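You operate a simulated robot arm through the tools that you are given. There is no shell and no other tool.

The job below is to be done with a simulated robot arm. You get a single attempt, and the scene is never put back.

## Task
Slide the grey tray into the boxing plate and fold both wax flaps up.
Fine: the tray goes in to the back wall first; the flaps stand upright.

Only the result counts: the job must be done as asked and must still hold three seconds after the hand-in. Knocking over, shifting, dropping, spilling or breaking anything else fails it. Flat cloth is picked up by pressing the open fingertips on it (5 to 10 N) and closing them slowly along it; thin cloth reads only 2 to 8 mm in the jaws.

## Robot
A 7-joint arm with a two-finger parallel gripper, fixed in place. Base frame: the origin is on the floor under the middle of its stand, x ahead of it, y to its left, z up. Readings come in cm, rad, newtons and seconds.
It reaches about 104.6 cm from its shoulder. Its first joint turns from -2.897 to 2.897 rad. Payload 1.57 kg.
The tool frame sits at the grasp point between the pads (the TCP): z along the fingers, y along the line on which they close. The tips reach 3 cm beyond it. The gripper opens to 8 cm. The fingers are 1.7 cm wide and 1.2 cm thick; the gripper's body (4 by 8.2 cm) begins 8 cm behind the TCP.
Orientation is that of the tool frame in the base frame, as a unit quaternion [w, x, y, z]. With the fingers straight down and closing along the base's y, the tool's x points along the base's -x, its y along +y and its z along -z.

## Interface
- The arm moves only by the tool apply_moves. Its argument "rows" is text: rows parted by semicolons, each of 7 numbers parted by spaces: the turn, a rotation vector about the tool's x, y, z in units of 4 degrees (1.0 is 4 degrees), then the shift along the tool's x, y, z in units of 30 mm (1.0 is 30 mm), then the gripper command, from -1 (fully open) to 1 (shut), values between in proportion. In form: ax ay az dx dy dz fingers; .... A call has 1 to 20 rows; each row shifts and turns the commanded pose from where the row before left it, along the tool's axes as they then stand. A call with a number of a shift or a turn outside -1 to 1 is refused whole. A row lasts 0.2 s, in which the tool goes at most 5 cm and 0.15 rad; a call with a longer step from one row to the next is refused whole, and so is a gripper value outside its range. A pose out of reach is approached as far as the arm can. The call stops where the force on the tool passes 90 N (or 10 N more than at its start, if that is more) or the arm is blocked; 0.2 s more then pass. The fingers move at their own pace (about 15.3 cm/s each) and stop on an object; they squeeze with about 42 N. The grip force told is the motor's: it shows also when the fingers shut on nothing. Time passes only in rows, and 0.2 s behind the last, so rows that do not move let the fingers close. The reply holds the time, the measured pose of the TCP, the force on the tool along the base axes, the opening and the grip force, in the units named above and with some noise, with the torque about the TCP (base axes, N m) and any sound that the robot's microphone picked up.
- Cameras (640 x 400 px; columns grow to the right, rows downward): "scene" is fixed at [21.39, -50.98, 152]; the picture's right is [-0.59, 0.81, 0.00], its down [0.78, 0.57, -0.26] and it looks along [-0.21, -0.15, -0.96] (base axes); focal length 358 px, centre (320, 200). "wrist" rides on the gripper at [7.2, -0.7, -12.2] in the tool frame; the picture's right is [0.09, 1.00, 0.00], its down [-0.84, 0.08, -0.54] and it looks along [-0.54, 0.05, 0.84] (tool axes); focal length 238 px, centre (320, 200). There is no depth. A picture from a camera that has moved, and an enlarged one, comes with that camera's place and axes in the base frame and with its lens. The place of the scene camera against the robot may be out by one fixed shift of up to 2.5 cm in any direction.
- camera(camera): a new picture of that camera. It takes no simulated time.
- enlarge(camera, box): a new picture of the part [left, top, right, bottom] of that camera's present view, enlarged. It takes no simulated time.
- finish_job(): hands the job in; it is judged then, once.

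Places have to be worked out from the pictures, the camera data and where the tool is seen. Open the gripper and draw the arm clear of the work before you hand the job in, unless the task says otherwise.

The tools are called after ">>>" by a JSON object that holds its "fn" and its "kwargs". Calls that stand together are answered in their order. apply_moves: Moves the arm, as the interface text tells. Its arguments: {"type":"object","properties":{"rows":{"type":"string"}},"required":["rows"]} The other tools are called the same way: camera (camera) takes a picture; enlarge (camera, box) takes an enlarged picture of a part of a camera's view; finish_job () hands the job in.

At the start:

```text
t: 0.0
tool_pos: [-6.42, -49.36, 113.58]
orientation: [0.0, 0.0, 1.0, 0.0]
contact_force: [0.3, -0.2, 0.2]
torque: [0.01, -0.02, 0.02]
finger_gap: 7.98
grip_force: 0.1
```

scene: 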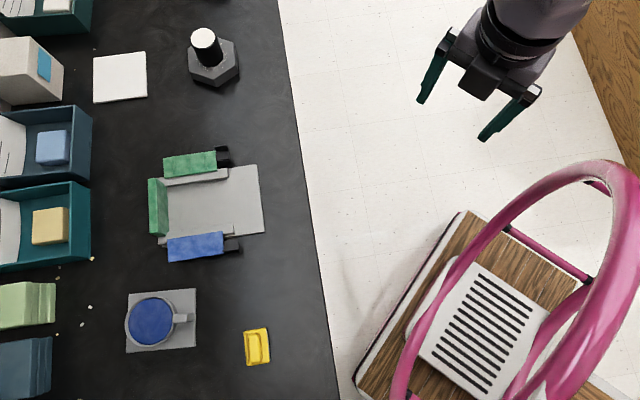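
wrist: 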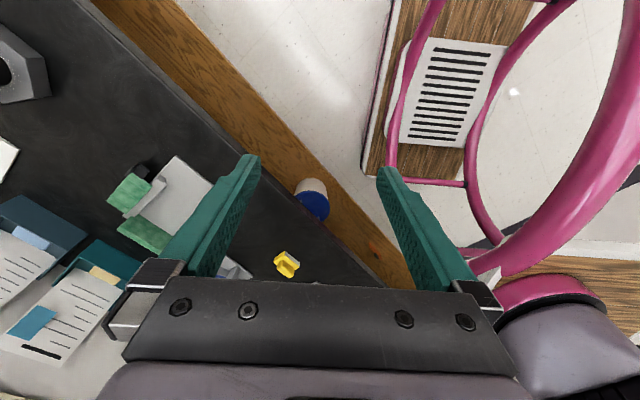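

I start by looking more closely at the work area from the scene camera to identify the tray, boxing plate and flaps.

>>> {"fn": "enlarge", "kwargs": {"camera": "scene", "box": [120, 130, 300, 280]}}

>>> {"fn": "enlarge", "kwargs": {"camera": "scene", "box": [100, 260, 300, 390]}}

>>> {"fn": "enlarge", "kwargs": {"camera": "wrist", "box": [80, 130, 320, 290]}}

```text
2.67 times, centred on (210, 205) of scene
camera zoom: at [21.39, -50.98, 152.0], right [-0.59, 0.81, 0.0], down [0.78, 0.57, -0.26], along [-0.21, -0.15, -0.96], focal length 956 px, centre (613, 187)
```

zoom: 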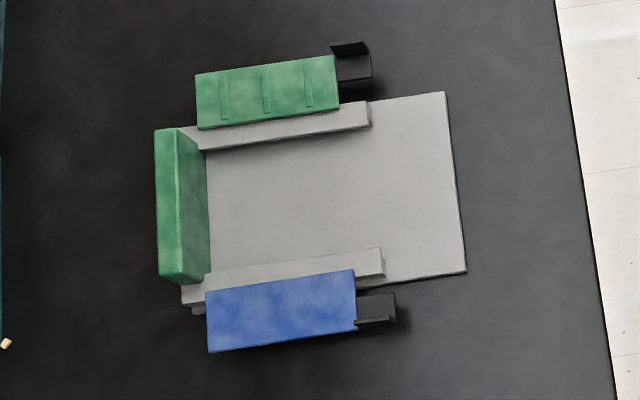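

```text
3.08 times, centred on (200, 325) of scene
camera zoom: at [21.39, -50.98, 152.0], right [-0.59, 0.81, 0.0], down [0.78, 0.57, -0.26], along [-0.21, -0.15, -0.96], focal length 1103 px, centre (689, -185)
```

zoom: 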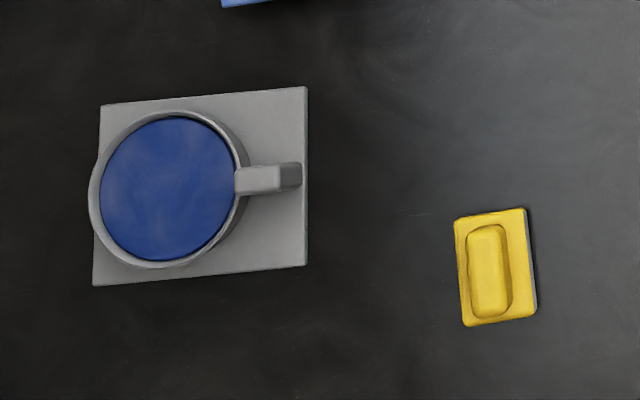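

```text
2.50 times, centred on (200, 210) of wrist
camera zoom: at [-13.74, -50.07, 125.88], right [-0.09, 1.0, 0.0], down [0.84, 0.08, 0.54], along [0.54, 0.05, -0.84], focal length 596 px, centre (620, 175)
```

zoom: 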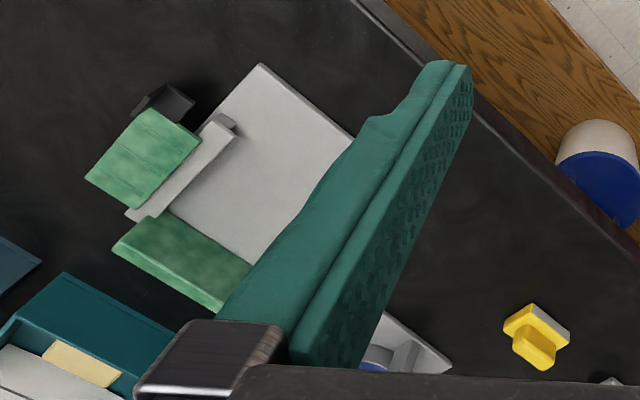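

The plate with rails, the green back wall and the two flaps sits on the table (about z 80), rotated roughly 45°. The grey tray (base, blue disc, handle tab) lies next to it. I move above the area and turn the tool 45° for a closer look.

>>> {"fn": "apply_moves", "kwargs": {"rows": "0 0 0 -0.6 -0.775 0.354 -1;0 0 0 -0.6 -0.775 0.354 -1;0 0 0 -0.6 -0.775 0.354 -1;0 0 0 -0.6 -0.775 0.354 -1;0 0 0 -0.6 -0.775 0.354 -1;0 0 0 -0.6 -0.775 0.354 -1;0 0 0 -0.6 -0.775 0.354 -1;0 0 0 -0.6 -0.775 0.354 -1;0 0 1 0 0 0 -1;0 0 1 0 0 0 -1;0 0 1 0 0 0 -1;0 0 1 0 0 0 -1;0 0 1 0 0 0 -1;0 0 1 0 0 0 -1;0 0 1 0 0 0 -1;0 0 1 0 0 0 -1;0 0 1 0 0 0 -1;0 0 1 0 0 0 -1;0 0 1 0 0 0 -1;0 0 0.25 0 0 0 -1"}}

```text
t: 4.2
tool_pos: [7.9, -67.96, 105.12]
orientation: [0.0, 0.383, 0.924, 0.0]
contact_force: [0.0, 0.0, -0.5]
torque: [0.03, 0.03, 0.01]
finger_gap: 8.0
grip_force: 0.0
```

The arm reached (7.9, -68, 105) with the 45° turn. I take pictures from here.

>>> {"fn": "camera", "kwargs": {"camera": "wrist"}}

>>> {"fn": "camera", "kwargs": {"camera": "scene"}}

```text
taken
camera wrist: at [2.3, -63.34, 117.4], right [0.64, 0.77, 0.0], down [0.65, -0.54, 0.54], along [0.42, -0.35, -0.84], focal length 238 px, centre (320, 200)
```

wrist: 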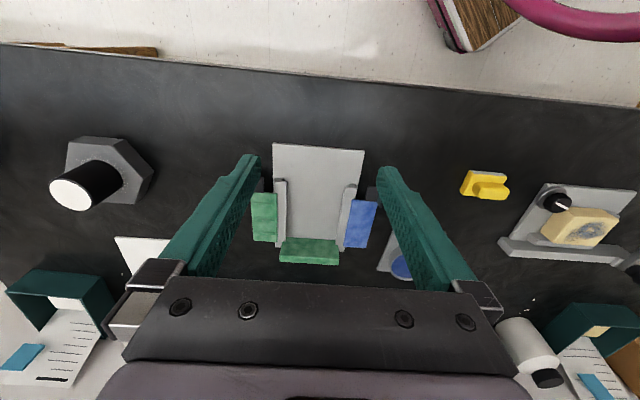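

```text
taken
```

scene: 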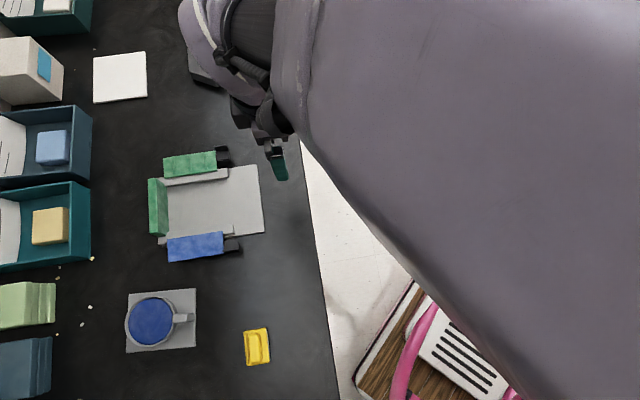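

The plate is neatly between the fingers in the view. I enlarge it for detail.

>>> {"fn": "enlarge", "kwargs": {"camera": "wrist", "box": [230, 130, 400, 280]}}

>>> {"fn": "enlarge", "kwargs": {"camera": "wrist", "box": [440, 140, 640, 290]}}

```text
2.67 times, centred on (315, 205) of wrist
camera zoom: at [2.3, -63.34, 117.4], right [0.64, 0.77, 0.0], down [0.65, -0.54, 0.54], along [0.42, -0.35, -0.84], focal length 636 px, centre (333, 187)
```

zoom: 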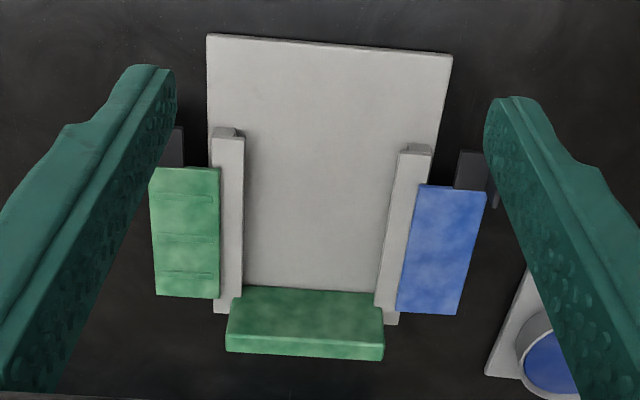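

```text
2.67 times, centred on (540, 215) of wrist
camera zoom: at [2.3, -63.34, 117.4], right [0.64, 0.77, 0.0], down [0.65, -0.54, 0.54], along [0.42, -0.35, -0.84], focal length 636 px, centre (-267, 160)
```

zoom: 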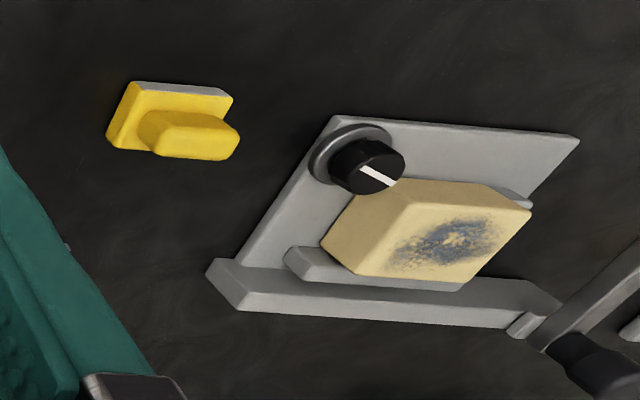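

Next I shift sideways to look at the grey tray from the wrist camera.

>>> {"fn": "apply_moves", "kwargs": {"rows": "0 0 0 -0.41 0.883 0 -1;0 0 0 -0.41 0.883 0 -1;0 0 0 -0.41 0.883 0 -1;0 0 0 -0.41 0.883 0 -1;0 0 0 -0.41 0.883 0 -1;0 0 0 -0.41 0.883 0 -1;0 0 0 -0.41 0.883 0 -1;0 0 0 -0.41 0.883 0 -1"}}

>>> {"fn": "camera", "kwargs": {"camera": "wrist"}}

>>> {"fn": "enlarge", "kwargs": {"camera": "wrist", "box": [230, 130, 400, 280]}}

```text
t: 6.0
tool_pos: [29.99, -59.94, 105.17]
orientation: [0.0, 0.382, 0.924, 0.0]
contact_force: [-0.5, -0.4, -0.5]
torque: [0.0, -0.04, -0.02]
finger_gap: 7.97
grip_force: 0.0
```

```text
taken
camera wrist: at [24.29, -55.3, 117.38], right [0.64, 0.77, 0.0], down [0.65, -0.54, 0.54], along [0.42, -0.35, -0.84], focal length 238 px, centre (320, 200)
```

wrist: 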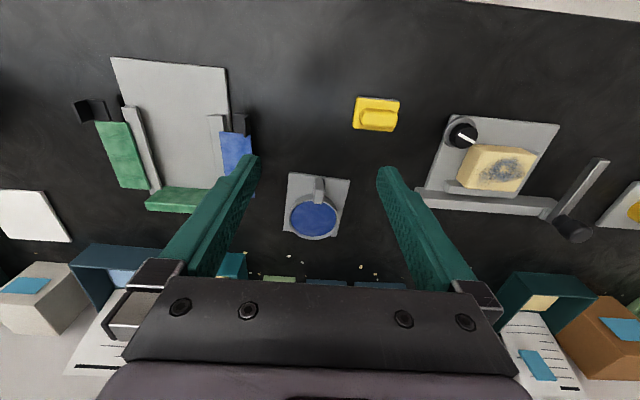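

```text
2.67 times, centred on (315, 205) of wrist
camera zoom: at [24.29, -55.3, 117.38], right [0.64, 0.77, 0.0], down [0.65, -0.54, 0.54], along [0.42, -0.35, -0.84], focal length 636 px, centre (333, 187)
```

zoom: 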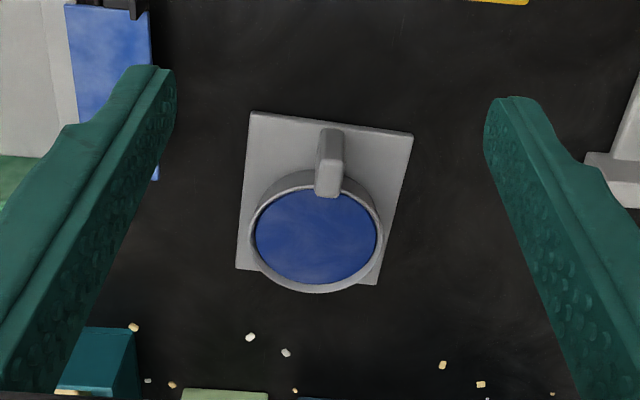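

I enlarge the plate and its black pieces and flaps from this angle.

>>> {"fn": "enlarge", "kwargs": {"camera": "wrist", "box": [60, 40, 270, 220]}}

>>> {"fn": "enlarge", "kwargs": {"camera": "scene", "box": [140, 135, 250, 205]}}

>>> {"fn": "enlarge", "kwargs": {"camera": "scene", "box": [150, 205, 260, 275]}}

>>> {"fn": "enlarge", "kwargs": {"camera": "scene", "box": [110, 280, 210, 360]}}

```text
2.22 times, centred on (165, 130) of wrist
camera zoom: at [24.29, -55.3, 117.38], right [0.64, 0.77, 0.0], down [0.65, -0.54, 0.54], along [0.42, -0.35, -0.84], focal length 530 px, centre (664, 356)
```

zoom: 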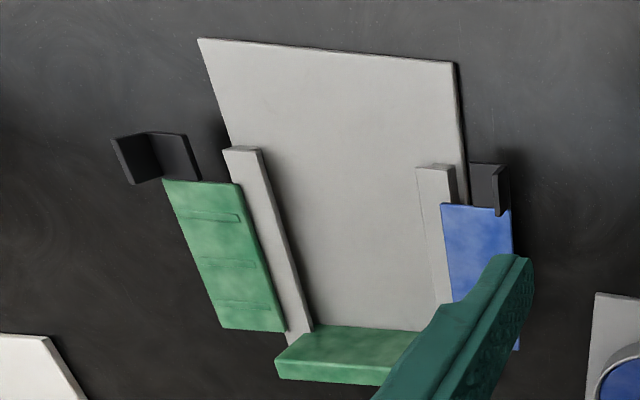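

```text
5.71 times, centred on (195, 170) of scene
camera zoom: at [21.39, -50.98, 152.0], right [-0.59, 0.81, 0.0], down [0.78, 0.57, -0.26], along [-0.21, -0.15, -0.96], focal length 2048 px, centre (1034, 371)
```

zoom: 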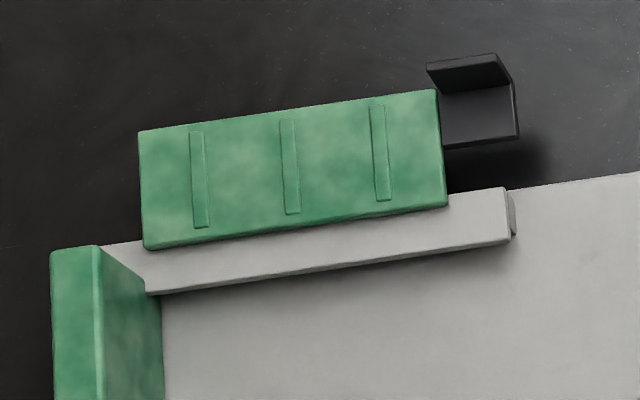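

```text
5.71 times, centred on (205, 240) of scene
camera zoom: at [21.39, -50.98, 152.0], right [-0.59, 0.81, 0.0], down [0.78, 0.57, -0.26], along [-0.21, -0.15, -0.96], focal length 2048 px, centre (977, -29)
```

zoom: 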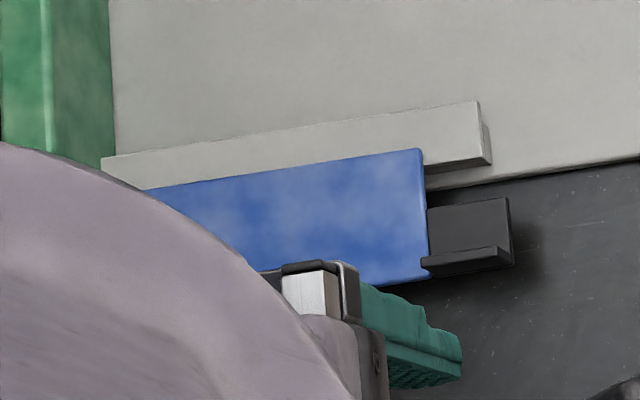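

```text
5.00 times, centred on (160, 320) of scene
camera zoom: at [21.39, -50.98, 152.0], right [-0.59, 0.81, 0.0], down [0.78, 0.57, -0.26], along [-0.21, -0.15, -0.96], focal length 1792 px, centre (1120, -400)
```

zoom: 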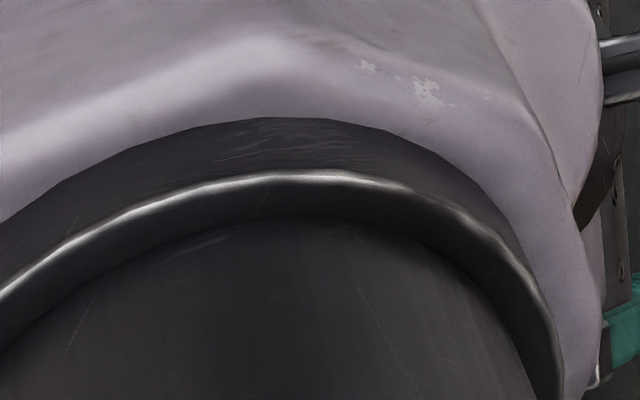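

The pictures triangulate to a plate top at about z 80.4, with the plate aligned to the 45° tool heading. I take tighter enlargements of the flap, rails and tray for measuring.

>>> {"fn": "enlarge", "kwargs": {"camera": "wrist", "box": [70, 85, 170, 215]}}

>>> {"fn": "enlarge", "kwargs": {"camera": "wrist", "box": [195, 95, 265, 145]}}

>>> {"fn": "enlarge", "kwargs": {"camera": "wrist", "box": [275, 165, 360, 245]}}

```text
3.08 times, centred on (120, 150) of wrist
camera zoom: at [24.29, -55.3, 117.38], right [0.64, 0.77, 0.0], down [0.65, -0.54, 0.54], along [0.42, -0.35, -0.84], focal length 733 px, centre (935, 354)
```

zoom: 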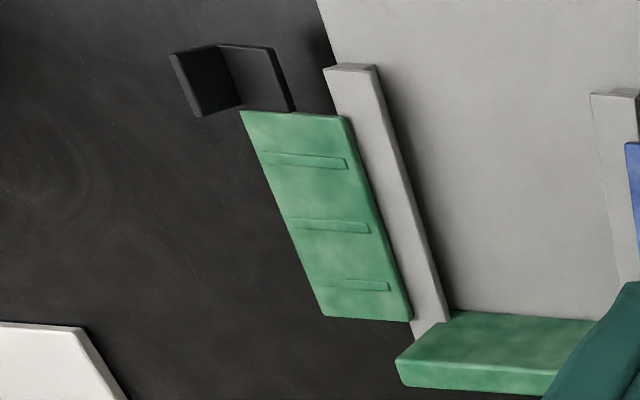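

```text
8.00 times, centred on (230, 120) of wrist
camera zoom: at [24.29, -55.3, 117.38], right [0.64, 0.77, 0.0], down [0.65, -0.54, 0.54], along [0.42, -0.35, -0.84], focal length 1907 px, centre (1040, 840)
```

zoom: 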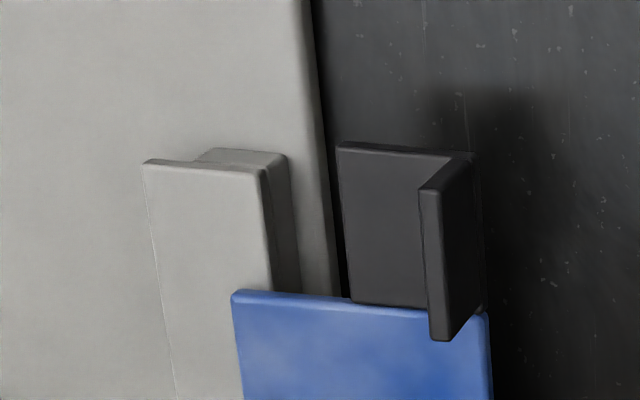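

```text
5.00 times, centred on (318, 205) of wrist
camera zoom: at [24.29, -55.3, 117.38], right [0.64, 0.77, 0.0], down [0.65, -0.54, 0.54], along [0.42, -0.35, -0.84], focal length 1192 px, centre (332, 175)
```

zoom: 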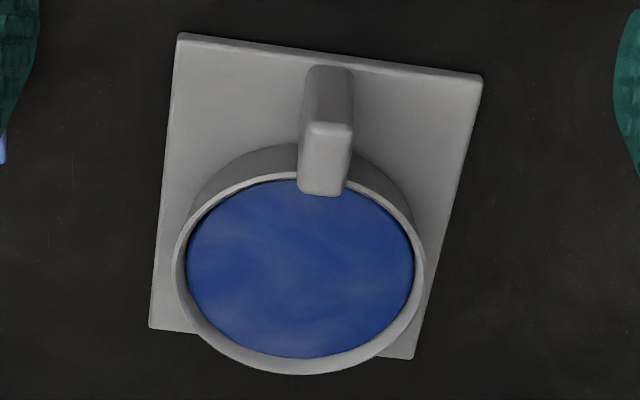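

From the measurements: the plate centreline is at w≈-42.06 (w along (0.707,0.707)) and its rails are low C-channels starting at b≈66. The tray is 10.5×13.1 cm, turned about 3.6°, with a handle post about 1.6 cm wide near its front edge. I move above the handle and align.

>>> {"fn": "apply_moves", "kwargs": {"rows": "0 0 0 -0.733 0.055 0.72 -1;0 0 0 -0.733 0.055 0.72 -1;0 0 0 -0.733 0.055 0.72 -1;0 0 0 -0.733 0.055 0.72 -1;0 0 0 -0.733 0.055 0.72 -1;0 0 0 -0.733 0.055 0.72 -1;0 0 0.9 0 0 0 -1"}}

>>> {"fn": "camera", "kwargs": {"camera": "wrist"}}

>>> {"fn": "camera", "kwargs": {"camera": "scene"}}

```text
t: 7.6
tool_pos: [39.93, -68.47, 92.3]
orientation: [0.0, 0.411, 0.912, 0.001]
contact_force: [0.6, 0.1, 0.5]
torque: [0.0, -0.03, 0.0]
finger_gap: 8.01
grip_force: 0.1
```

```text
taken
camera wrist: at [34.66, -63.51, 104.44], right [0.69, 0.73, 0.0], down [0.61, -0.58, 0.54], along [0.39, -0.37, -0.84], focal length 238 px, centre (320, 200)
```

wrist: 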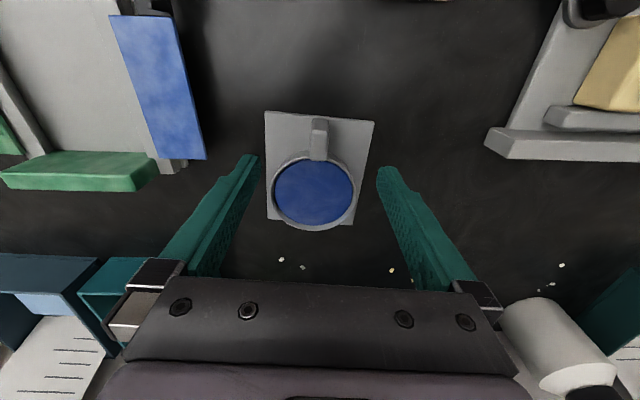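

```text
taken
```

scene: 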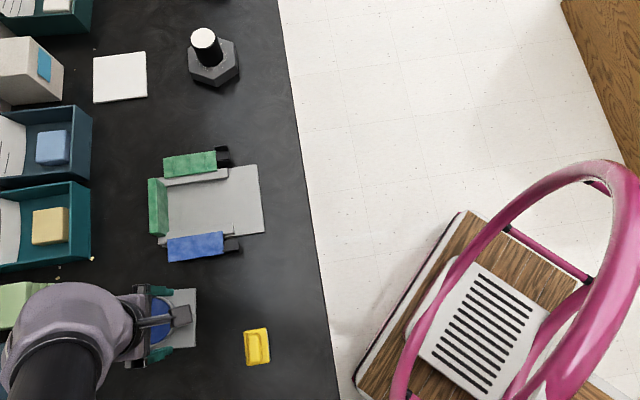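

The handle sits centred between the fingers in the view. I enlarge to check fore-aft alignment and angles.

>>> {"fn": "enlarge", "kwargs": {"camera": "wrist", "box": [255, 100, 385, 240]}}

>>> {"fn": "enlarge", "kwargs": {"camera": "wrist", "box": [0, 0, 230, 200]}}

```text
2.86 times, centred on (320, 170) of wrist
camera zoom: at [34.66, -63.51, 104.44], right [0.69, 0.73, 0.0], down [0.61, -0.58, 0.54], along [0.39, -0.37, -0.84], focal length 681 px, centre (320, 286)
```

zoom: 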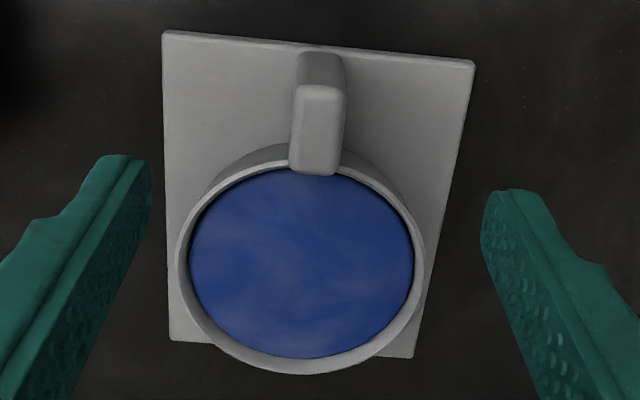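

```text
2.00 times, centred on (115, 100) of wrist
camera zoom: at [34.66, -63.51, 104.44], right [0.69, 0.73, 0.0], down [0.61, -0.58, 0.54], along [0.39, -0.37, -0.84], focal length 477 px, centre (730, 400)
```

zoom: 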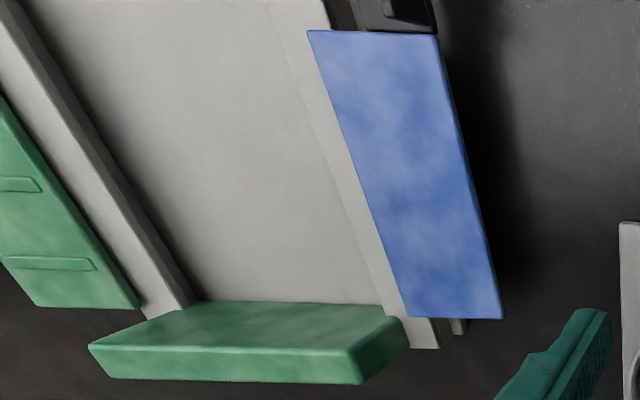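

The tool is centred on the handle; only about 0.6° of yaw remains. I descend with open fingers, tips stopping just above the tray base.

>>> {"fn": "apply_moves", "kwargs": {"rows": "0 0 0.15 0 0 0.6 -1;0 0 0 0 0 0.6 -1;0 0 0 0 0 0.6 -1;0 0 0 0 0 0.6 -1;0 0 0 0 0 0.2 -1"}}

>>> {"fn": "camera", "kwargs": {"camera": "wrist"}}

>>> {"fn": "enlarge", "kwargs": {"camera": "scene", "box": [110, 270, 220, 370]}}

```text
t: 8.8
tool_pos: [39.93, -68.62, 84.41]
orientation: [0.0, 0.416, 0.909, 0.0]
contact_force: [0.4, -0.1, 0.7]
torque: [0.0, -0.01, 0.01]
finger_gap: 7.97
grip_force: 0.1
```

```text
taken
camera wrist: at [34.65, -63.57, 96.68], right [0.69, 0.72, 0.0], down [0.61, -0.58, 0.54], along [0.39, -0.38, -0.84], focal length 238 px, centre (320, 200)
```

wrist: 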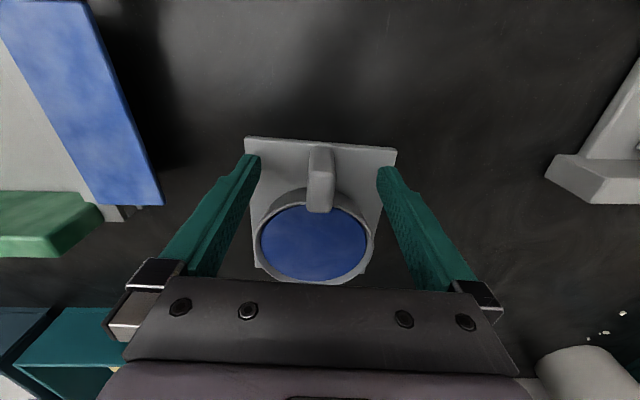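

```text
4.00 times, centred on (165, 320) of scene
camera zoom: at [21.39, -50.98, 152.0], right [-0.59, 0.81, 0.0], down [0.78, 0.57, -0.26], along [-0.21, -0.15, -0.96], focal length 1433 px, centre (940, -280)
```

zoom: 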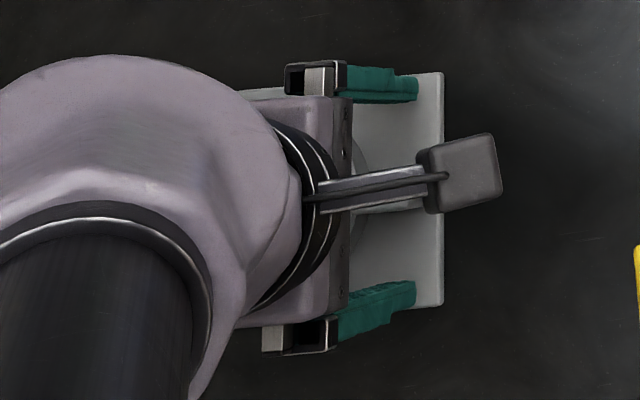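

Fingers straddle the handle with no contact force. I close in stages.

>>> {"fn": "apply_moves", "kwargs": {"rows": "0 0 0 0 0 0 -0.3;0 0 0 0 0 0 0.2;0 0 0 0 0 0 0.45;0 0 0 0 0 0 0.6;0 0 0 0 0 0 1;0 0 0 0 0 0 1;0 0 0 0 0 0 1"}}

>>> {"fn": "camera", "kwargs": {"camera": "wrist"}}

```text
t: 10.4
tool_pos: [39.87, -68.62, 84.48]
orientation: [0.001, 0.417, 0.909, -0.001]
contact_force: [1.0, 0.5, 0.2]
torque: [-0.01, 0.02, 0.01]
finger_gap: 1.55
grip_force: 31.0
```

```text
taken
camera wrist: at [34.64, -63.57, 96.69], right [0.69, 0.72, 0.0], down [0.61, -0.58, 0.54], along [0.39, -0.38, -0.84], focal length 238 px, centre (320, 200)
```

wrist: 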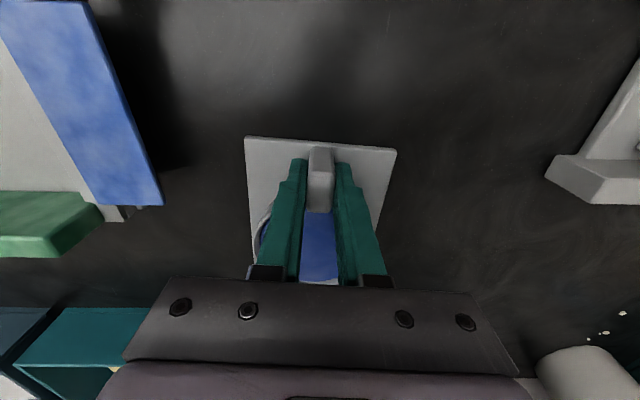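

The handle is held (gap 1.55 cm, 31 N). I lift gently and check that the tray stays level.

>>> {"fn": "apply_moves", "kwargs": {"rows": "0 0 0 0 0 -0.2 1;0 0 0 0 0 -0.3 1;0 0 0 0 0 -0.5 1;0 0 0 0 0 0 1;0 0 0 0 0 0 1"}}

>>> {"fn": "camera", "kwargs": {"camera": "wrist"}}

>>> {"fn": "enlarge", "kwargs": {"camera": "scene", "box": [110, 270, 220, 370]}}

```text
t: 11.6
tool_pos: [39.89, -68.54, 87.44]
orientation: [0.0, 0.416, 0.909, 0.0]
contact_force: [-0.1, -1.0, -1.7]
torque: [0.07, 0.08, -0.02]
finger_gap: 1.56
grip_force: 31.0
```

```text
taken
camera wrist: at [34.59, -63.58, 99.59], right [0.69, 0.72, 0.0], down [0.61, -0.58, 0.54], along [0.39, -0.38, -0.84], focal length 238 px, centre (320, 200)
```

wrist: 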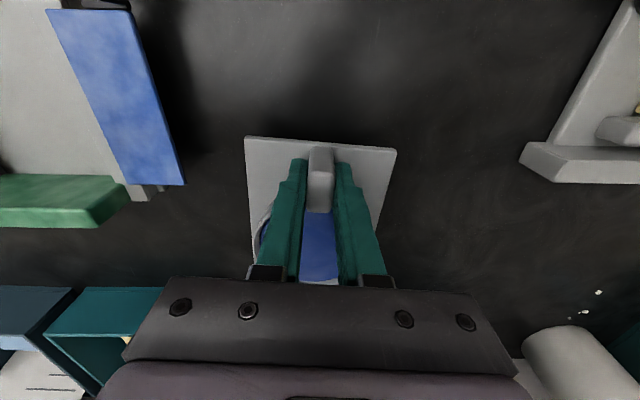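

```text
4.00 times, centred on (165, 320) of scene
camera zoom: at [21.39, -50.98, 152.0], right [-0.59, 0.81, 0.0], down [0.78, 0.57, -0.26], along [-0.21, -0.15, -0.96], focal length 1433 px, centre (940, -280)
```

zoom: 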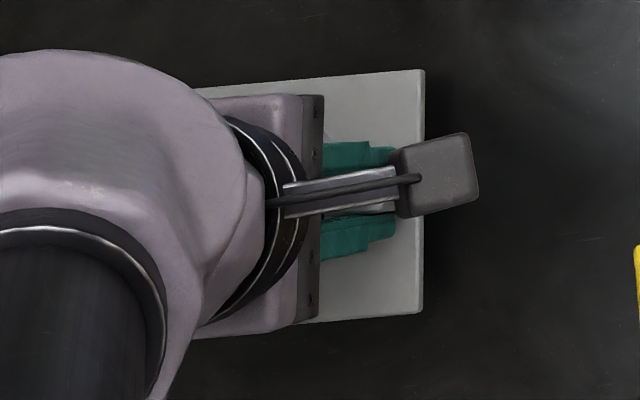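

The tray lifted cleanly and level (about 0.17 kg). I raise it, square up the yaw and carry it to the front of the plate.

>>> {"fn": "apply_moves", "kwargs": {"rows": "0 0 -0.35 0 0 -0.6 1;0 0 -0.35 0 0 -0.8 1;0 0 -0.35 0 0 -0.8 1;0 0 0 0.3 -0.28 -0.3 1;0 0 0 0.657 -0.606 0 1;0 0 0 0.657 -0.606 0 1;0 0 0 0.657 -0.606 0 1;0 0 0 0.657 -0.606 0 1;0 0 0 0.657 -0.606 0 1;0 0 0 0.657 -0.606 0 1;0 0 0 0.657 -0.606 0 1;0 0 0 0.657 -0.606 0 1;0 0 0 0.657 -0.606 0 1;0 0 0 0.657 -0.606 0 1;0 0 0 0.657 -0.606 0 1;0 0 0 0.363 -0.33 0 1;0 0 0 0 0 0 1"}}

>>> {"fn": "camera", "kwargs": {"camera": "wrist"}}

>>> {"fn": "camera", "kwargs": {"camera": "scene"}}

```text
t: 15.2
tool_pos: [7.59, -67.46, 94.91]
orientation: [0.0, 0.382, 0.924, 0.0]
contact_force: [-0.1, 0.8, -1.7]
torque: [0.06, 0.04, 0.0]
finger_gap: 1.56
grip_force: 31.3
```

```text
taken
camera wrist: at [1.96, -62.84, 107.07], right [0.64, 0.77, 0.0], down [0.65, -0.54, 0.54], along [0.42, -0.35, -0.84], focal length 238 px, centre (320, 200)
```

wrist: 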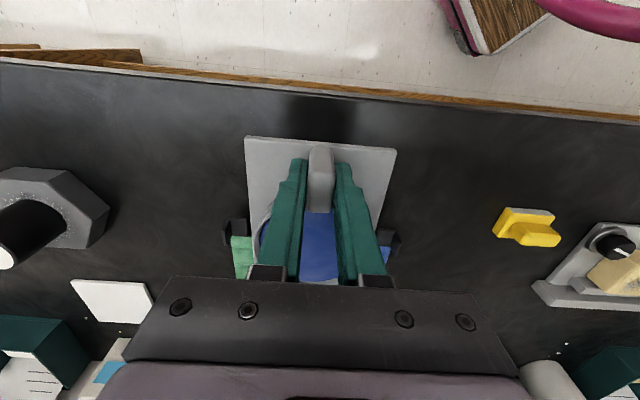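

```text
taken
```

scene: 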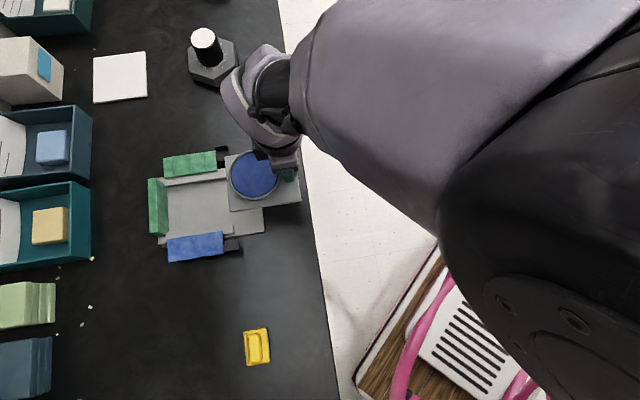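

The tray is poised in front of the plate. I correct the lateral offset and lower it to about 2 cm above table level, then compare tray edges with the rails in the scene view.

>>> {"fn": "apply_moves", "kwargs": {"rows": "0 0 0 0 0.09 0.5 1;0 0 0 0 0 0.6 1;0 0 0 0 0 0.6 1;0 0 0 0 0 0.6 1;0 0 0 0 0 0.5 1;0 0 0 0 0 0 1"}}

>>> {"fn": "camera", "kwargs": {"camera": "wrist"}}

>>> {"fn": "enlarge", "kwargs": {"camera": "scene", "box": [135, 130, 315, 270]}}

```text
t: 16.6
tool_pos: [7.95, -67.11, 86.45]
orientation: [0.0, 0.382, 0.924, -0.001]
contact_force: [0.2, 0.7, -0.6]
torque: [0.08, 0.07, -0.04]
finger_gap: 1.59
grip_force: 31.4
```

```text
taken
camera wrist: at [2.27, -62.49, 98.63], right [0.64, 0.77, 0.0], down [0.65, -0.54, 0.54], along [0.42, -0.35, -0.84], focal length 238 px, centre (320, 200)
```

wrist: 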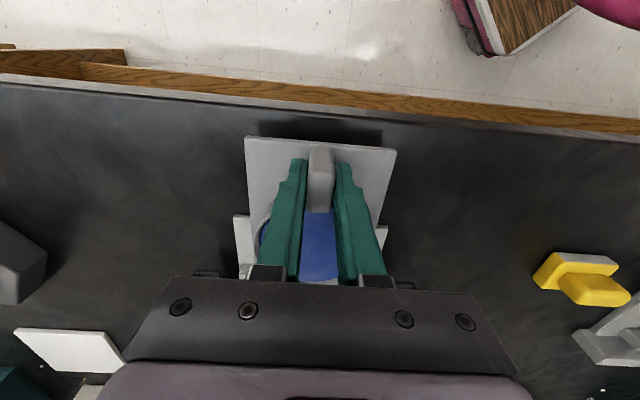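

```text
2.86 times, centred on (225, 200) of scene
camera zoom: at [21.39, -50.98, 152.0], right [-0.59, 0.81, 0.0], down [0.78, 0.57, -0.26], along [-0.21, -0.15, -0.96], focal length 1024 px, centre (591, 200)
```

zoom: 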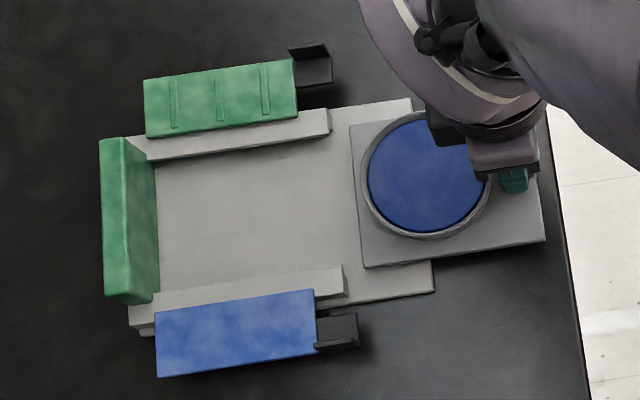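

Tray and plate centrelines agree to within about 0.1 cm and the yaw matches. I zoom in harder on both rail entrances and tray corners.

>>> {"fn": "enlarge", "kwargs": {"camera": "scene", "box": [215, 155, 265, 185]}}

>>> {"fn": "enlarge", "kwargs": {"camera": "scene", "box": [215, 210, 275, 250]}}

>>> {"fn": "enlarge", "kwargs": {"camera": "scene", "box": [145, 215, 265, 270]}}

```text
12.80 times, centred on (240, 170) of scene
camera zoom: at [21.39, -50.98, 152.0], right [-0.59, 0.81, 0.0], down [0.78, 0.57, -0.26], along [-0.21, -0.15, -0.96], focal length 4587 px, centre (1344, 584)
```

zoom: 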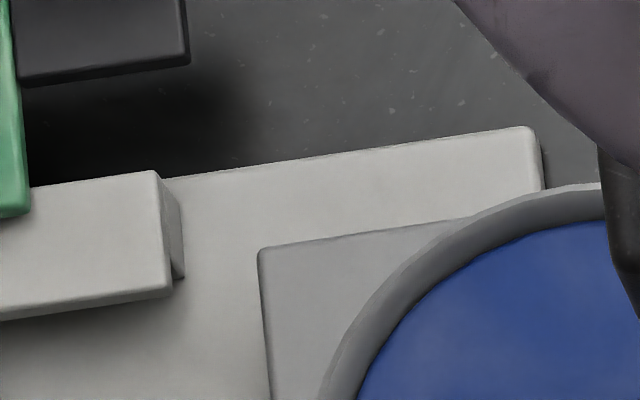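

```text
10.00 times, centred on (245, 230) of scene
camera zoom: at [21.39, -50.98, 152.0], right [-0.59, 0.81, 0.0], down [0.78, 0.57, -0.26], along [-0.21, -0.15, -0.96], focal length 3584 px, centre (1070, -100)
```

zoom: 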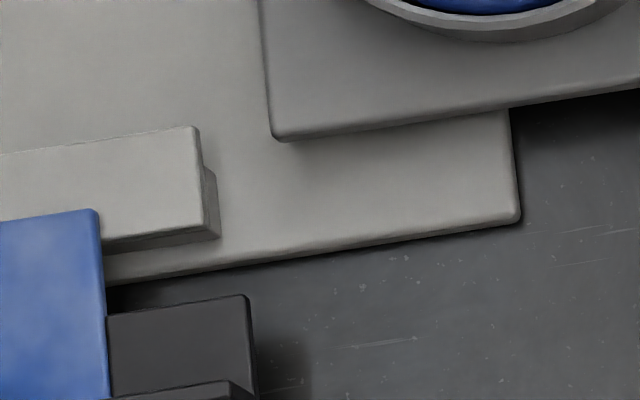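

```text
5.33 times, centred on (205, 242) of scene
camera zoom: at [21.39, -50.98, 152.0], right [-0.59, 0.81, 0.0], down [0.78, 0.57, -0.26], along [-0.21, -0.15, -0.96], focal length 1911 px, centre (933, -27)
```

zoom: 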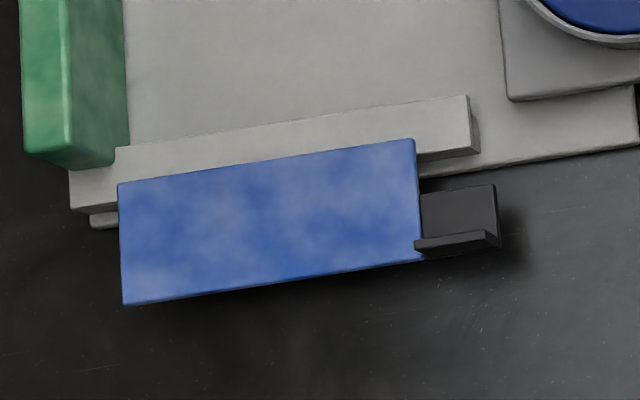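

The tray is +0.1 cm right of the channel centre (channel ≈11.15 cm, tray ≈10.57 cm). I shift 0.1 cm left and lower toward the plate surface in small steps, watching the force.

>>> {"fn": "apply_moves", "kwargs": {"rows": "0 0 0 0 -0.035 0.2 1;0 0 0 0 0 0.15 1;0 0 0 0 0 0 1"}}

>>> {"fn": "apply_moves", "kwargs": {"rows": "0 0 0 0 0 0.04 1;0 0 0 0 0 0 1"}}

```text
t: 17.4
tool_pos: [7.91, -67.32, 85.47]
orientation: [-0.001, 0.383, 0.924, 0.0]
contact_force: [0.1, -0.5, -1.6]
torque: [0.07, 0.03, -0.03]
finger_gap: 1.58
grip_force: 31.4
```

```text
t: 18.0
tool_pos: [7.81, -67.16, 85.39]
orientation: [-0.001, 0.383, 0.924, 0.001]
contact_force: [0.2, 0.5, -2.0]
torque: [0.06, 0.08, -0.04]
finger_gap: 1.56
grip_force: 31.0
```

No contact yet (weight only). I continue lowering in small steps.

>>> {"fn": "apply_moves", "kwargs": {"rows": "0 0 0 0 0 0.04 1;0 0 0 0 0 0 1"}}

>>> {"fn": "apply_moves", "kwargs": {"rows": "0 0 0 0 0 0.04 1;0 0 0 0 0 0 1"}}

>>> {"fn": "enlarge", "kwargs": {"camera": "scene", "box": [215, 210, 275, 250]}}

>>> {"fn": "enlarge", "kwargs": {"camera": "scene", "box": [215, 155, 265, 185]}}

```text
t: 18.6
tool_pos: [7.85, -67.27, 85.33]
orientation: [0.001, 0.383, 0.924, 0.0]
contact_force: [0.9, 0.9, 3.5]
torque: [-0.24, -0.35, 0.0]
finger_gap: 1.57
grip_force: 31.4
```

```text
t: 19.2
tool_pos: [7.88, -67.19, 85.21]
orientation: [-0.001, 0.382, 0.924, -0.001]
contact_force: [-0.6, 2.0, 14.8]
torque: [-0.59, -0.7, 0.04]
finger_gap: 1.57
grip_force: 31.4
```

```text
10.00 times, centred on (245, 230) of scene
camera zoom: at [21.39, -50.98, 152.0], right [-0.59, 0.81, 0.0], down [0.78, 0.57, -0.26], along [-0.21, -0.15, -0.96], focal length 3584 px, centre (1070, -100)
```

zoom: 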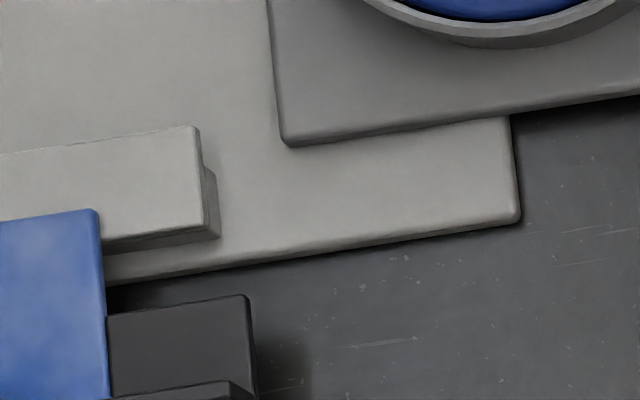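

```text
12.80 times, centred on (240, 170) of scene
camera zoom: at [21.39, -50.98, 152.0], right [-0.59, 0.81, 0.0], down [0.78, 0.57, -0.26], along [-0.21, -0.15, -0.96], focal length 4587 px, centre (1344, 584)
```

zoom: 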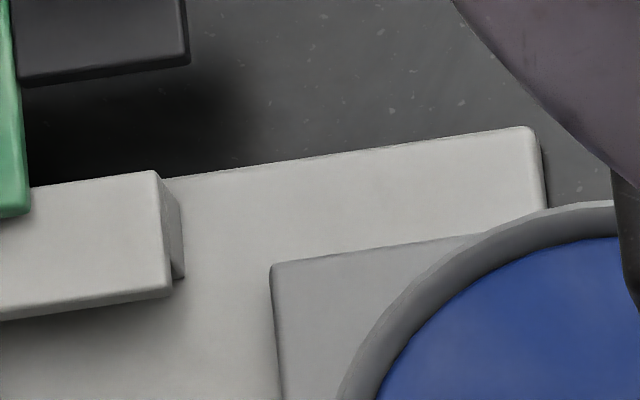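

Contact found at TCP z≈85.3 and the tray is centred to within 0.05 cm with matching yaw. I ease up to light contact and start sliding toward the rails.

>>> {"fn": "apply_moves", "kwargs": {"rows": "0 0 0 0 0 -0.04 1;0 0 0 -0.1 0 0 1;0 0 0 -0.2 0 0 1;0 0 0 -0.15 0 0 1;0 0 0 0 0 0 1"}}

>>> {"fn": "enlarge", "kwargs": {"camera": "scene", "box": [135, 130, 315, 270]}}

>>> {"fn": "enlarge", "kwargs": {"camera": "scene", "box": [215, 155, 265, 185]}}

>>> {"fn": "enlarge", "kwargs": {"camera": "scene", "box": [215, 210, 275, 250]}}

```text
t: 20.4
tool_pos: [8.83, -68.13, 85.26]
orientation: [0.0, 0.382, 0.924, 0.0]
contact_force: [-0.1, -1.3, -1.8]
torque: [0.07, 0.06, -0.01]
finger_gap: 1.58
grip_force: 30.7
```

```text
2.86 times, centred on (225, 200) of scene
camera zoom: at [21.39, -50.98, 152.0], right [-0.59, 0.81, 0.0], down [0.78, 0.57, -0.26], along [-0.21, -0.15, -0.96], focal length 1024 px, centre (591, 200)
```

zoom: 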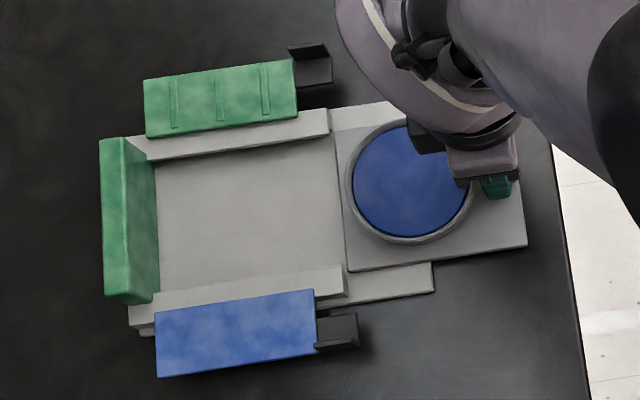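

```text
12.80 times, centred on (240, 170) of scene
camera zoom: at [21.39, -50.98, 152.0], right [-0.59, 0.81, 0.0], down [0.78, 0.57, -0.26], along [-0.21, -0.15, -0.96], focal length 4587 px, centre (1344, 584)
```

zoom: 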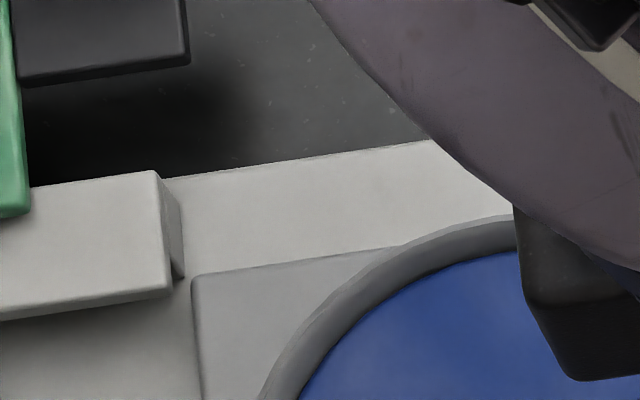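

```text
10.00 times, centred on (245, 230) of scene
camera zoom: at [21.39, -50.98, 152.0], right [-0.59, 0.81, 0.0], down [0.78, 0.57, -0.26], along [-0.21, -0.15, -0.96], focal length 3584 px, centre (1070, -100)
```

zoom: 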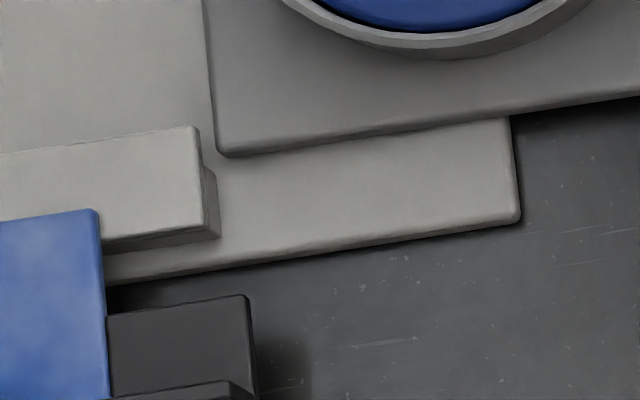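

The tray corner is right at the rail mouth, aligned on both sides. I advance 1.5 cm slowly into the channel and check the forces.

>>> {"fn": "apply_moves", "kwargs": {"rows": "0 0 0 -0.1 0 0 1;0 0 0 -0.1 0 0 1;0 0 0 -0.1 0 0 1;0 0 0 -0.1 0 0 1;0 0 0 -0.1 0 0 1;0 0 0 0 0 0 1"}}

>>> {"fn": "enlarge", "kwargs": {"camera": "scene", "box": [205, 155, 255, 185]}}

>>> {"fn": "enlarge", "kwargs": {"camera": "scene", "box": [205, 210, 265, 250]}}

```text
t: 21.8
tool_pos: [9.85, -69.22, 85.21]
orientation: [-0.001, 0.382, 0.924, 0.001]
contact_force: [-0.7, -0.4, -0.2]
torque: [0.06, 0.03, -0.05]
finger_gap: 1.56
grip_force: 31.7
```

```text
12.80 times, centred on (230, 170) of scene
camera zoom: at [21.39, -50.98, 152.0], right [-0.59, 0.81, 0.0], down [0.78, 0.57, -0.26], along [-0.21, -0.15, -0.96], focal length 4587 px, centre (1472, 584)
```

zoom: 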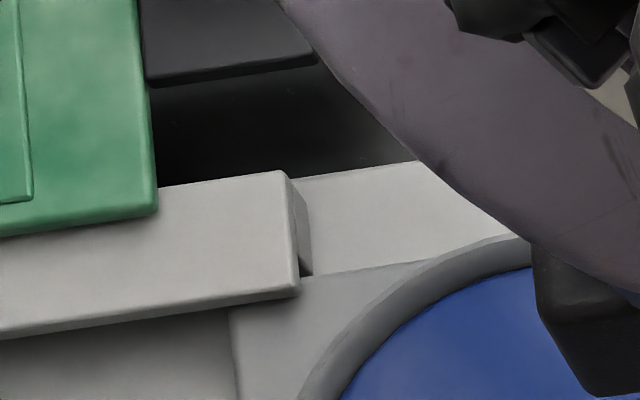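

```text
10.00 times, centred on (235, 230) of scene
camera zoom: at [21.39, -50.98, 152.0], right [-0.59, 0.81, 0.0], down [0.78, 0.57, -0.26], along [-0.21, -0.15, -0.96], focal length 3584 px, centre (1170, -100)
```

zoom: 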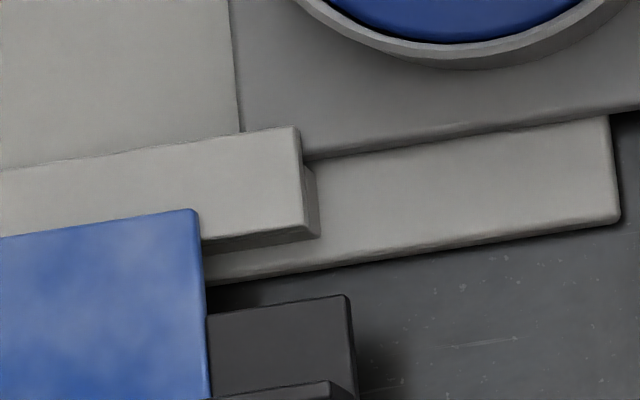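

The tray's back edge is under both caps with no resistance. I slide on by 6 cm.

>>> {"fn": "apply_moves", "kwargs": {"rows": "0 0 0 -0.2 0 0 1;0 0 0 -0.2 0 0 1;0 0 0 -0.2 0 0 1;0 0 0 -0.2 0 0 1;0 0 0 -0.2 0 0 1;0 0 0 -0.2 0 0 1;0 0 0 -0.2 0 0 1;0 0 0 -0.2 0 0 1;0 0 0 -0.2 0 0 1;0 0 0 -0.2 0 0 1;0 0 0 0 0 0 1"}}

>>> {"fn": "enlarge", "kwargs": {"camera": "scene", "box": [135, 130, 315, 270]}}

```text
t: 24.2
tool_pos: [14.06, -73.41, 85.2]
orientation: [-0.001, 0.382, 0.924, -0.001]
contact_force: [-5.0, 2.1, 14.4]
torque: [0.47, 0.33, 0.01]
finger_gap: 1.58
grip_force: 31.2
```

```text
2.86 times, centred on (225, 200) of scene
camera zoom: at [21.39, -50.98, 152.0], right [-0.59, 0.81, 0.0], down [0.78, 0.57, -0.26], along [-0.21, -0.15, -0.96], focal length 1024 px, centre (591, 200)
```

zoom: 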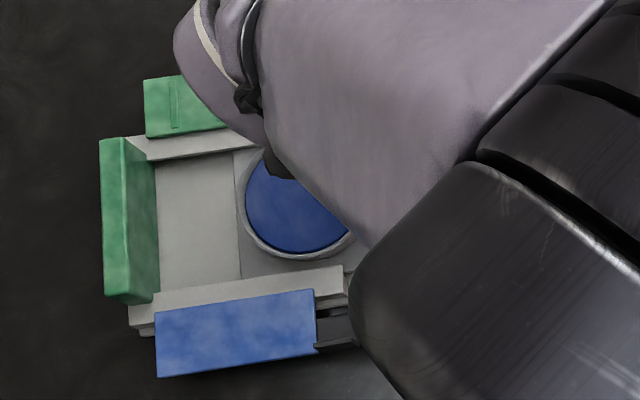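

A 14 N vertical load has built up, so the tray's front is pressing on the plate. I raise the tool 0.1 cm to unload before going on.

>>> {"fn": "apply_moves", "kwargs": {"rows": "0 0 0 0 0 -0.035 1;0 0 0 0 0 0 1"}}

```text
t: 24.8
tool_pos: [14.17, -73.31, 85.25]
orientation: [0.0, 0.382, 0.924, 0.001]
contact_force: [-0.4, -0.3, 1.7]
torque: [0.02, 0.16, 0.04]
finger_gap: 1.58
grip_force: 31.1
```

Load is back to near zero. I slide another 3 cm.

>>> {"fn": "apply_moves", "kwargs": {"rows": "0 0 0 -0.15 0 0 1;0 0 0 -0.15 0 0 1;0 0 0 -0.15 0 0 1;0 0 0 -0.15 0 0 1;0 0 0 -0.15 0 0 1;0 0 0 -0.15 0 0 1;0 0 0 0 0 0 1"}}

```text
t: 26.4
tool_pos: [15.95, -75.36, 85.27]
orientation: [0.0, 0.382, 0.924, 0.0]
contact_force: [0.1, 0.3, -1.1]
torque: [0.06, 0.03, 0.01]
finger_gap: 1.58
grip_force: 31.4
```

Free sliding. I go on another 2.4 cm and check with the camera.

>>> {"fn": "apply_moves", "kwargs": {"rows": "0 0 0 -0.15 0 0 1;0 0 0 -0.15 0 0 1;0 0 0 -0.15 0 0 1;0 0 0 -0.15 0 0 1;0 0 0 -0.1 0 0 1;0 0 0 -0.1 0 0 1;0 0 0 0 0 0 1"}}

>>> {"fn": "enlarge", "kwargs": {"camera": "scene", "box": [135, 130, 315, 270]}}

>>> {"fn": "camera", "kwargs": {"camera": "wrist"}}

```text
t: 28.0
tool_pos: [17.79, -76.93, 85.33]
orientation: [0.0, 0.384, 0.924, 0.0]
contact_force: [0.0, 0.2, -1.8]
torque: [0.06, 0.06, -0.03]
finger_gap: 1.57
grip_force: 31.2
```

```text
2.86 times, centred on (225, 200) of scene
camera zoom: at [21.39, -50.98, 152.0], right [-0.59, 0.81, 0.0], down [0.78, 0.57, -0.26], along [-0.21, -0.15, -0.96], focal length 1024 px, centre (591, 200)
```

zoom: 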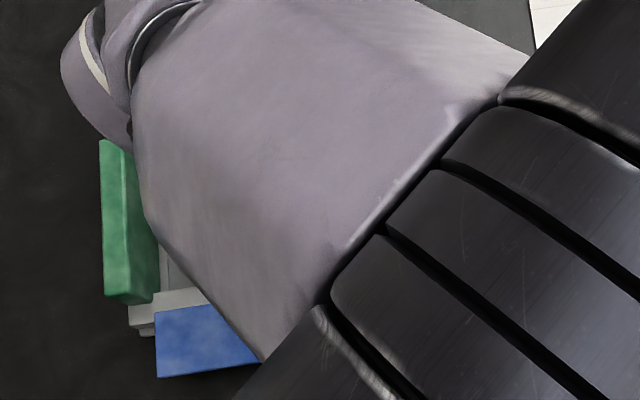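

```text
taken
camera wrist: at [12.11, -72.37, 97.51], right [0.64, 0.77, 0.0], down [0.65, -0.54, 0.54], along [0.42, -0.35, -0.84], focal length 238 px, centre (320, 200)
```

wrist: 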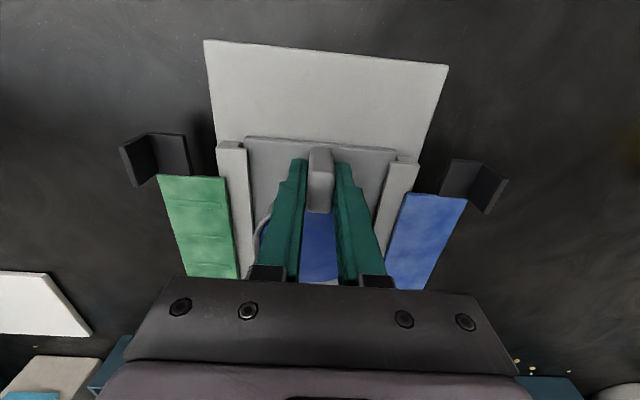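

About 1 cm is left. I advance in small steps until I feel the back wall.

>>> {"fn": "apply_moves", "kwargs": {"rows": "0 0 0 -0.07 0 0 1;0 0 0 -0.07 0 0 1;0 0 0 -0.07 0 0 1;0 0 0 0 0 0 1"}}

>>> {"fn": "apply_moves", "kwargs": {"rows": "0 0 0 -0.05 0 0 1;0 0 0 -0.05 0 0 1;0 0 0 0 0 0 1"}}

```text
t: 29.0
tool_pos: [18.13, -77.53, 85.39]
orientation: [0.0, 0.383, 0.924, 0.0]
contact_force: [0.2, 0.3, -0.9]
torque: [0.04, 0.07, 0.05]
finger_gap: 1.56
grip_force: 31.6
```

```text
t: 29.8
tool_pos: [18.17, -77.68, 85.43]
orientation: [-0.001, 0.383, 0.924, 0.0]
contact_force: [-9.8, 12.0, 0.5]
torque: [0.38, 0.37, 0.03]
finger_gap: 1.59
grip_force: 31.3
```

The tool meets about 15 N along the insertion axis at b≈67.8, where I expected the back wall. I check the picture to confirm full seating.

>>> {"fn": "enlarge", "kwargs": {"camera": "wrist", "box": [180, 30, 460, 290]}}

>>> {"fn": "enlarge", "kwargs": {"camera": "scene", "box": [135, 160, 205, 240]}}

```text
1.54 times, centred on (320, 160) of wrist
camera zoom: at [12.6, -72.98, 97.57], right [0.64, 0.77, 0.0], down [0.65, -0.54, 0.54], along [0.42, -0.34, -0.84], focal length 367 px, centre (320, 262)
```

zoom: 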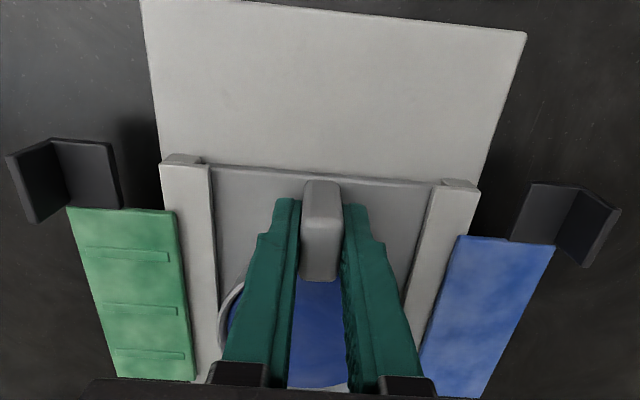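

```text
5.00 times, centred on (170, 200) of scene
camera zoom: at [21.39, -50.98, 152.0], right [-0.59, 0.81, 0.0], down [0.78, 0.57, -0.26], along [-0.21, -0.15, -0.96], focal length 1792 px, centre (1070, 200)
```

zoom: 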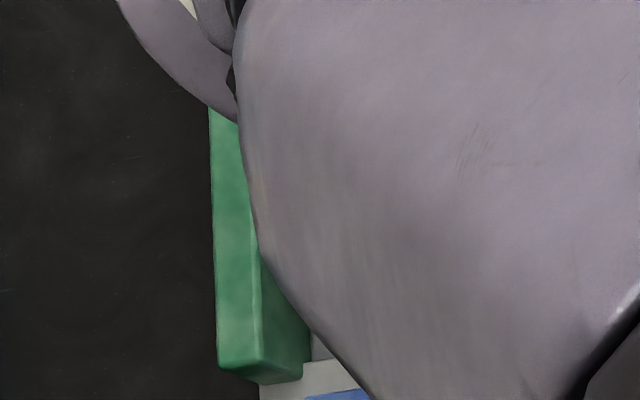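

The tray front edge is level with the rail fronts, so it's seated against the back wall. I open to a partial gap and check that the tray stays put before lifting away.

>>> {"fn": "apply_moves", "kwargs": {"rows": "0 0 0 0 0 0 0.5;0 0 0 0 0 0 0.2;0 0 0 0 0 0 0;0 0 0 0 0 0 0"}}

>>> {"fn": "camera", "kwargs": {"camera": "wrist"}}

```text
t: 30.8
tool_pos: [18.4, -77.7, 85.35]
orientation: [0.0, 0.383, 0.924, -0.001]
contact_force: [0.1, 0.1, 0.5]
torque: [0.03, -0.01, 0.03]
finger_gap: 3.98
grip_force: 0.1
```

```text
taken
camera wrist: at [12.76, -73.09, 97.58], right [0.64, 0.77, 0.0], down [0.65, -0.54, 0.54], along [0.42, -0.35, -0.84], focal length 238 px, centre (320, 200)
```

wrist: 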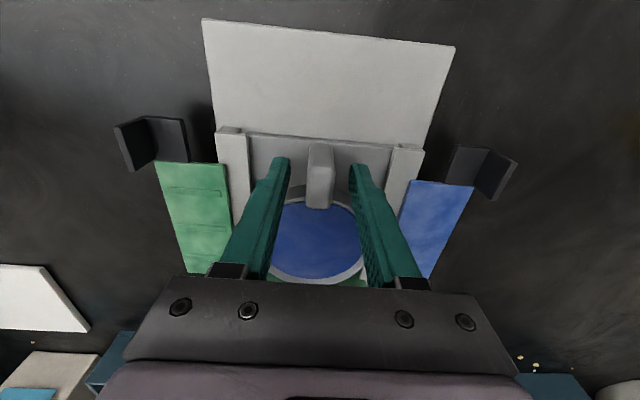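

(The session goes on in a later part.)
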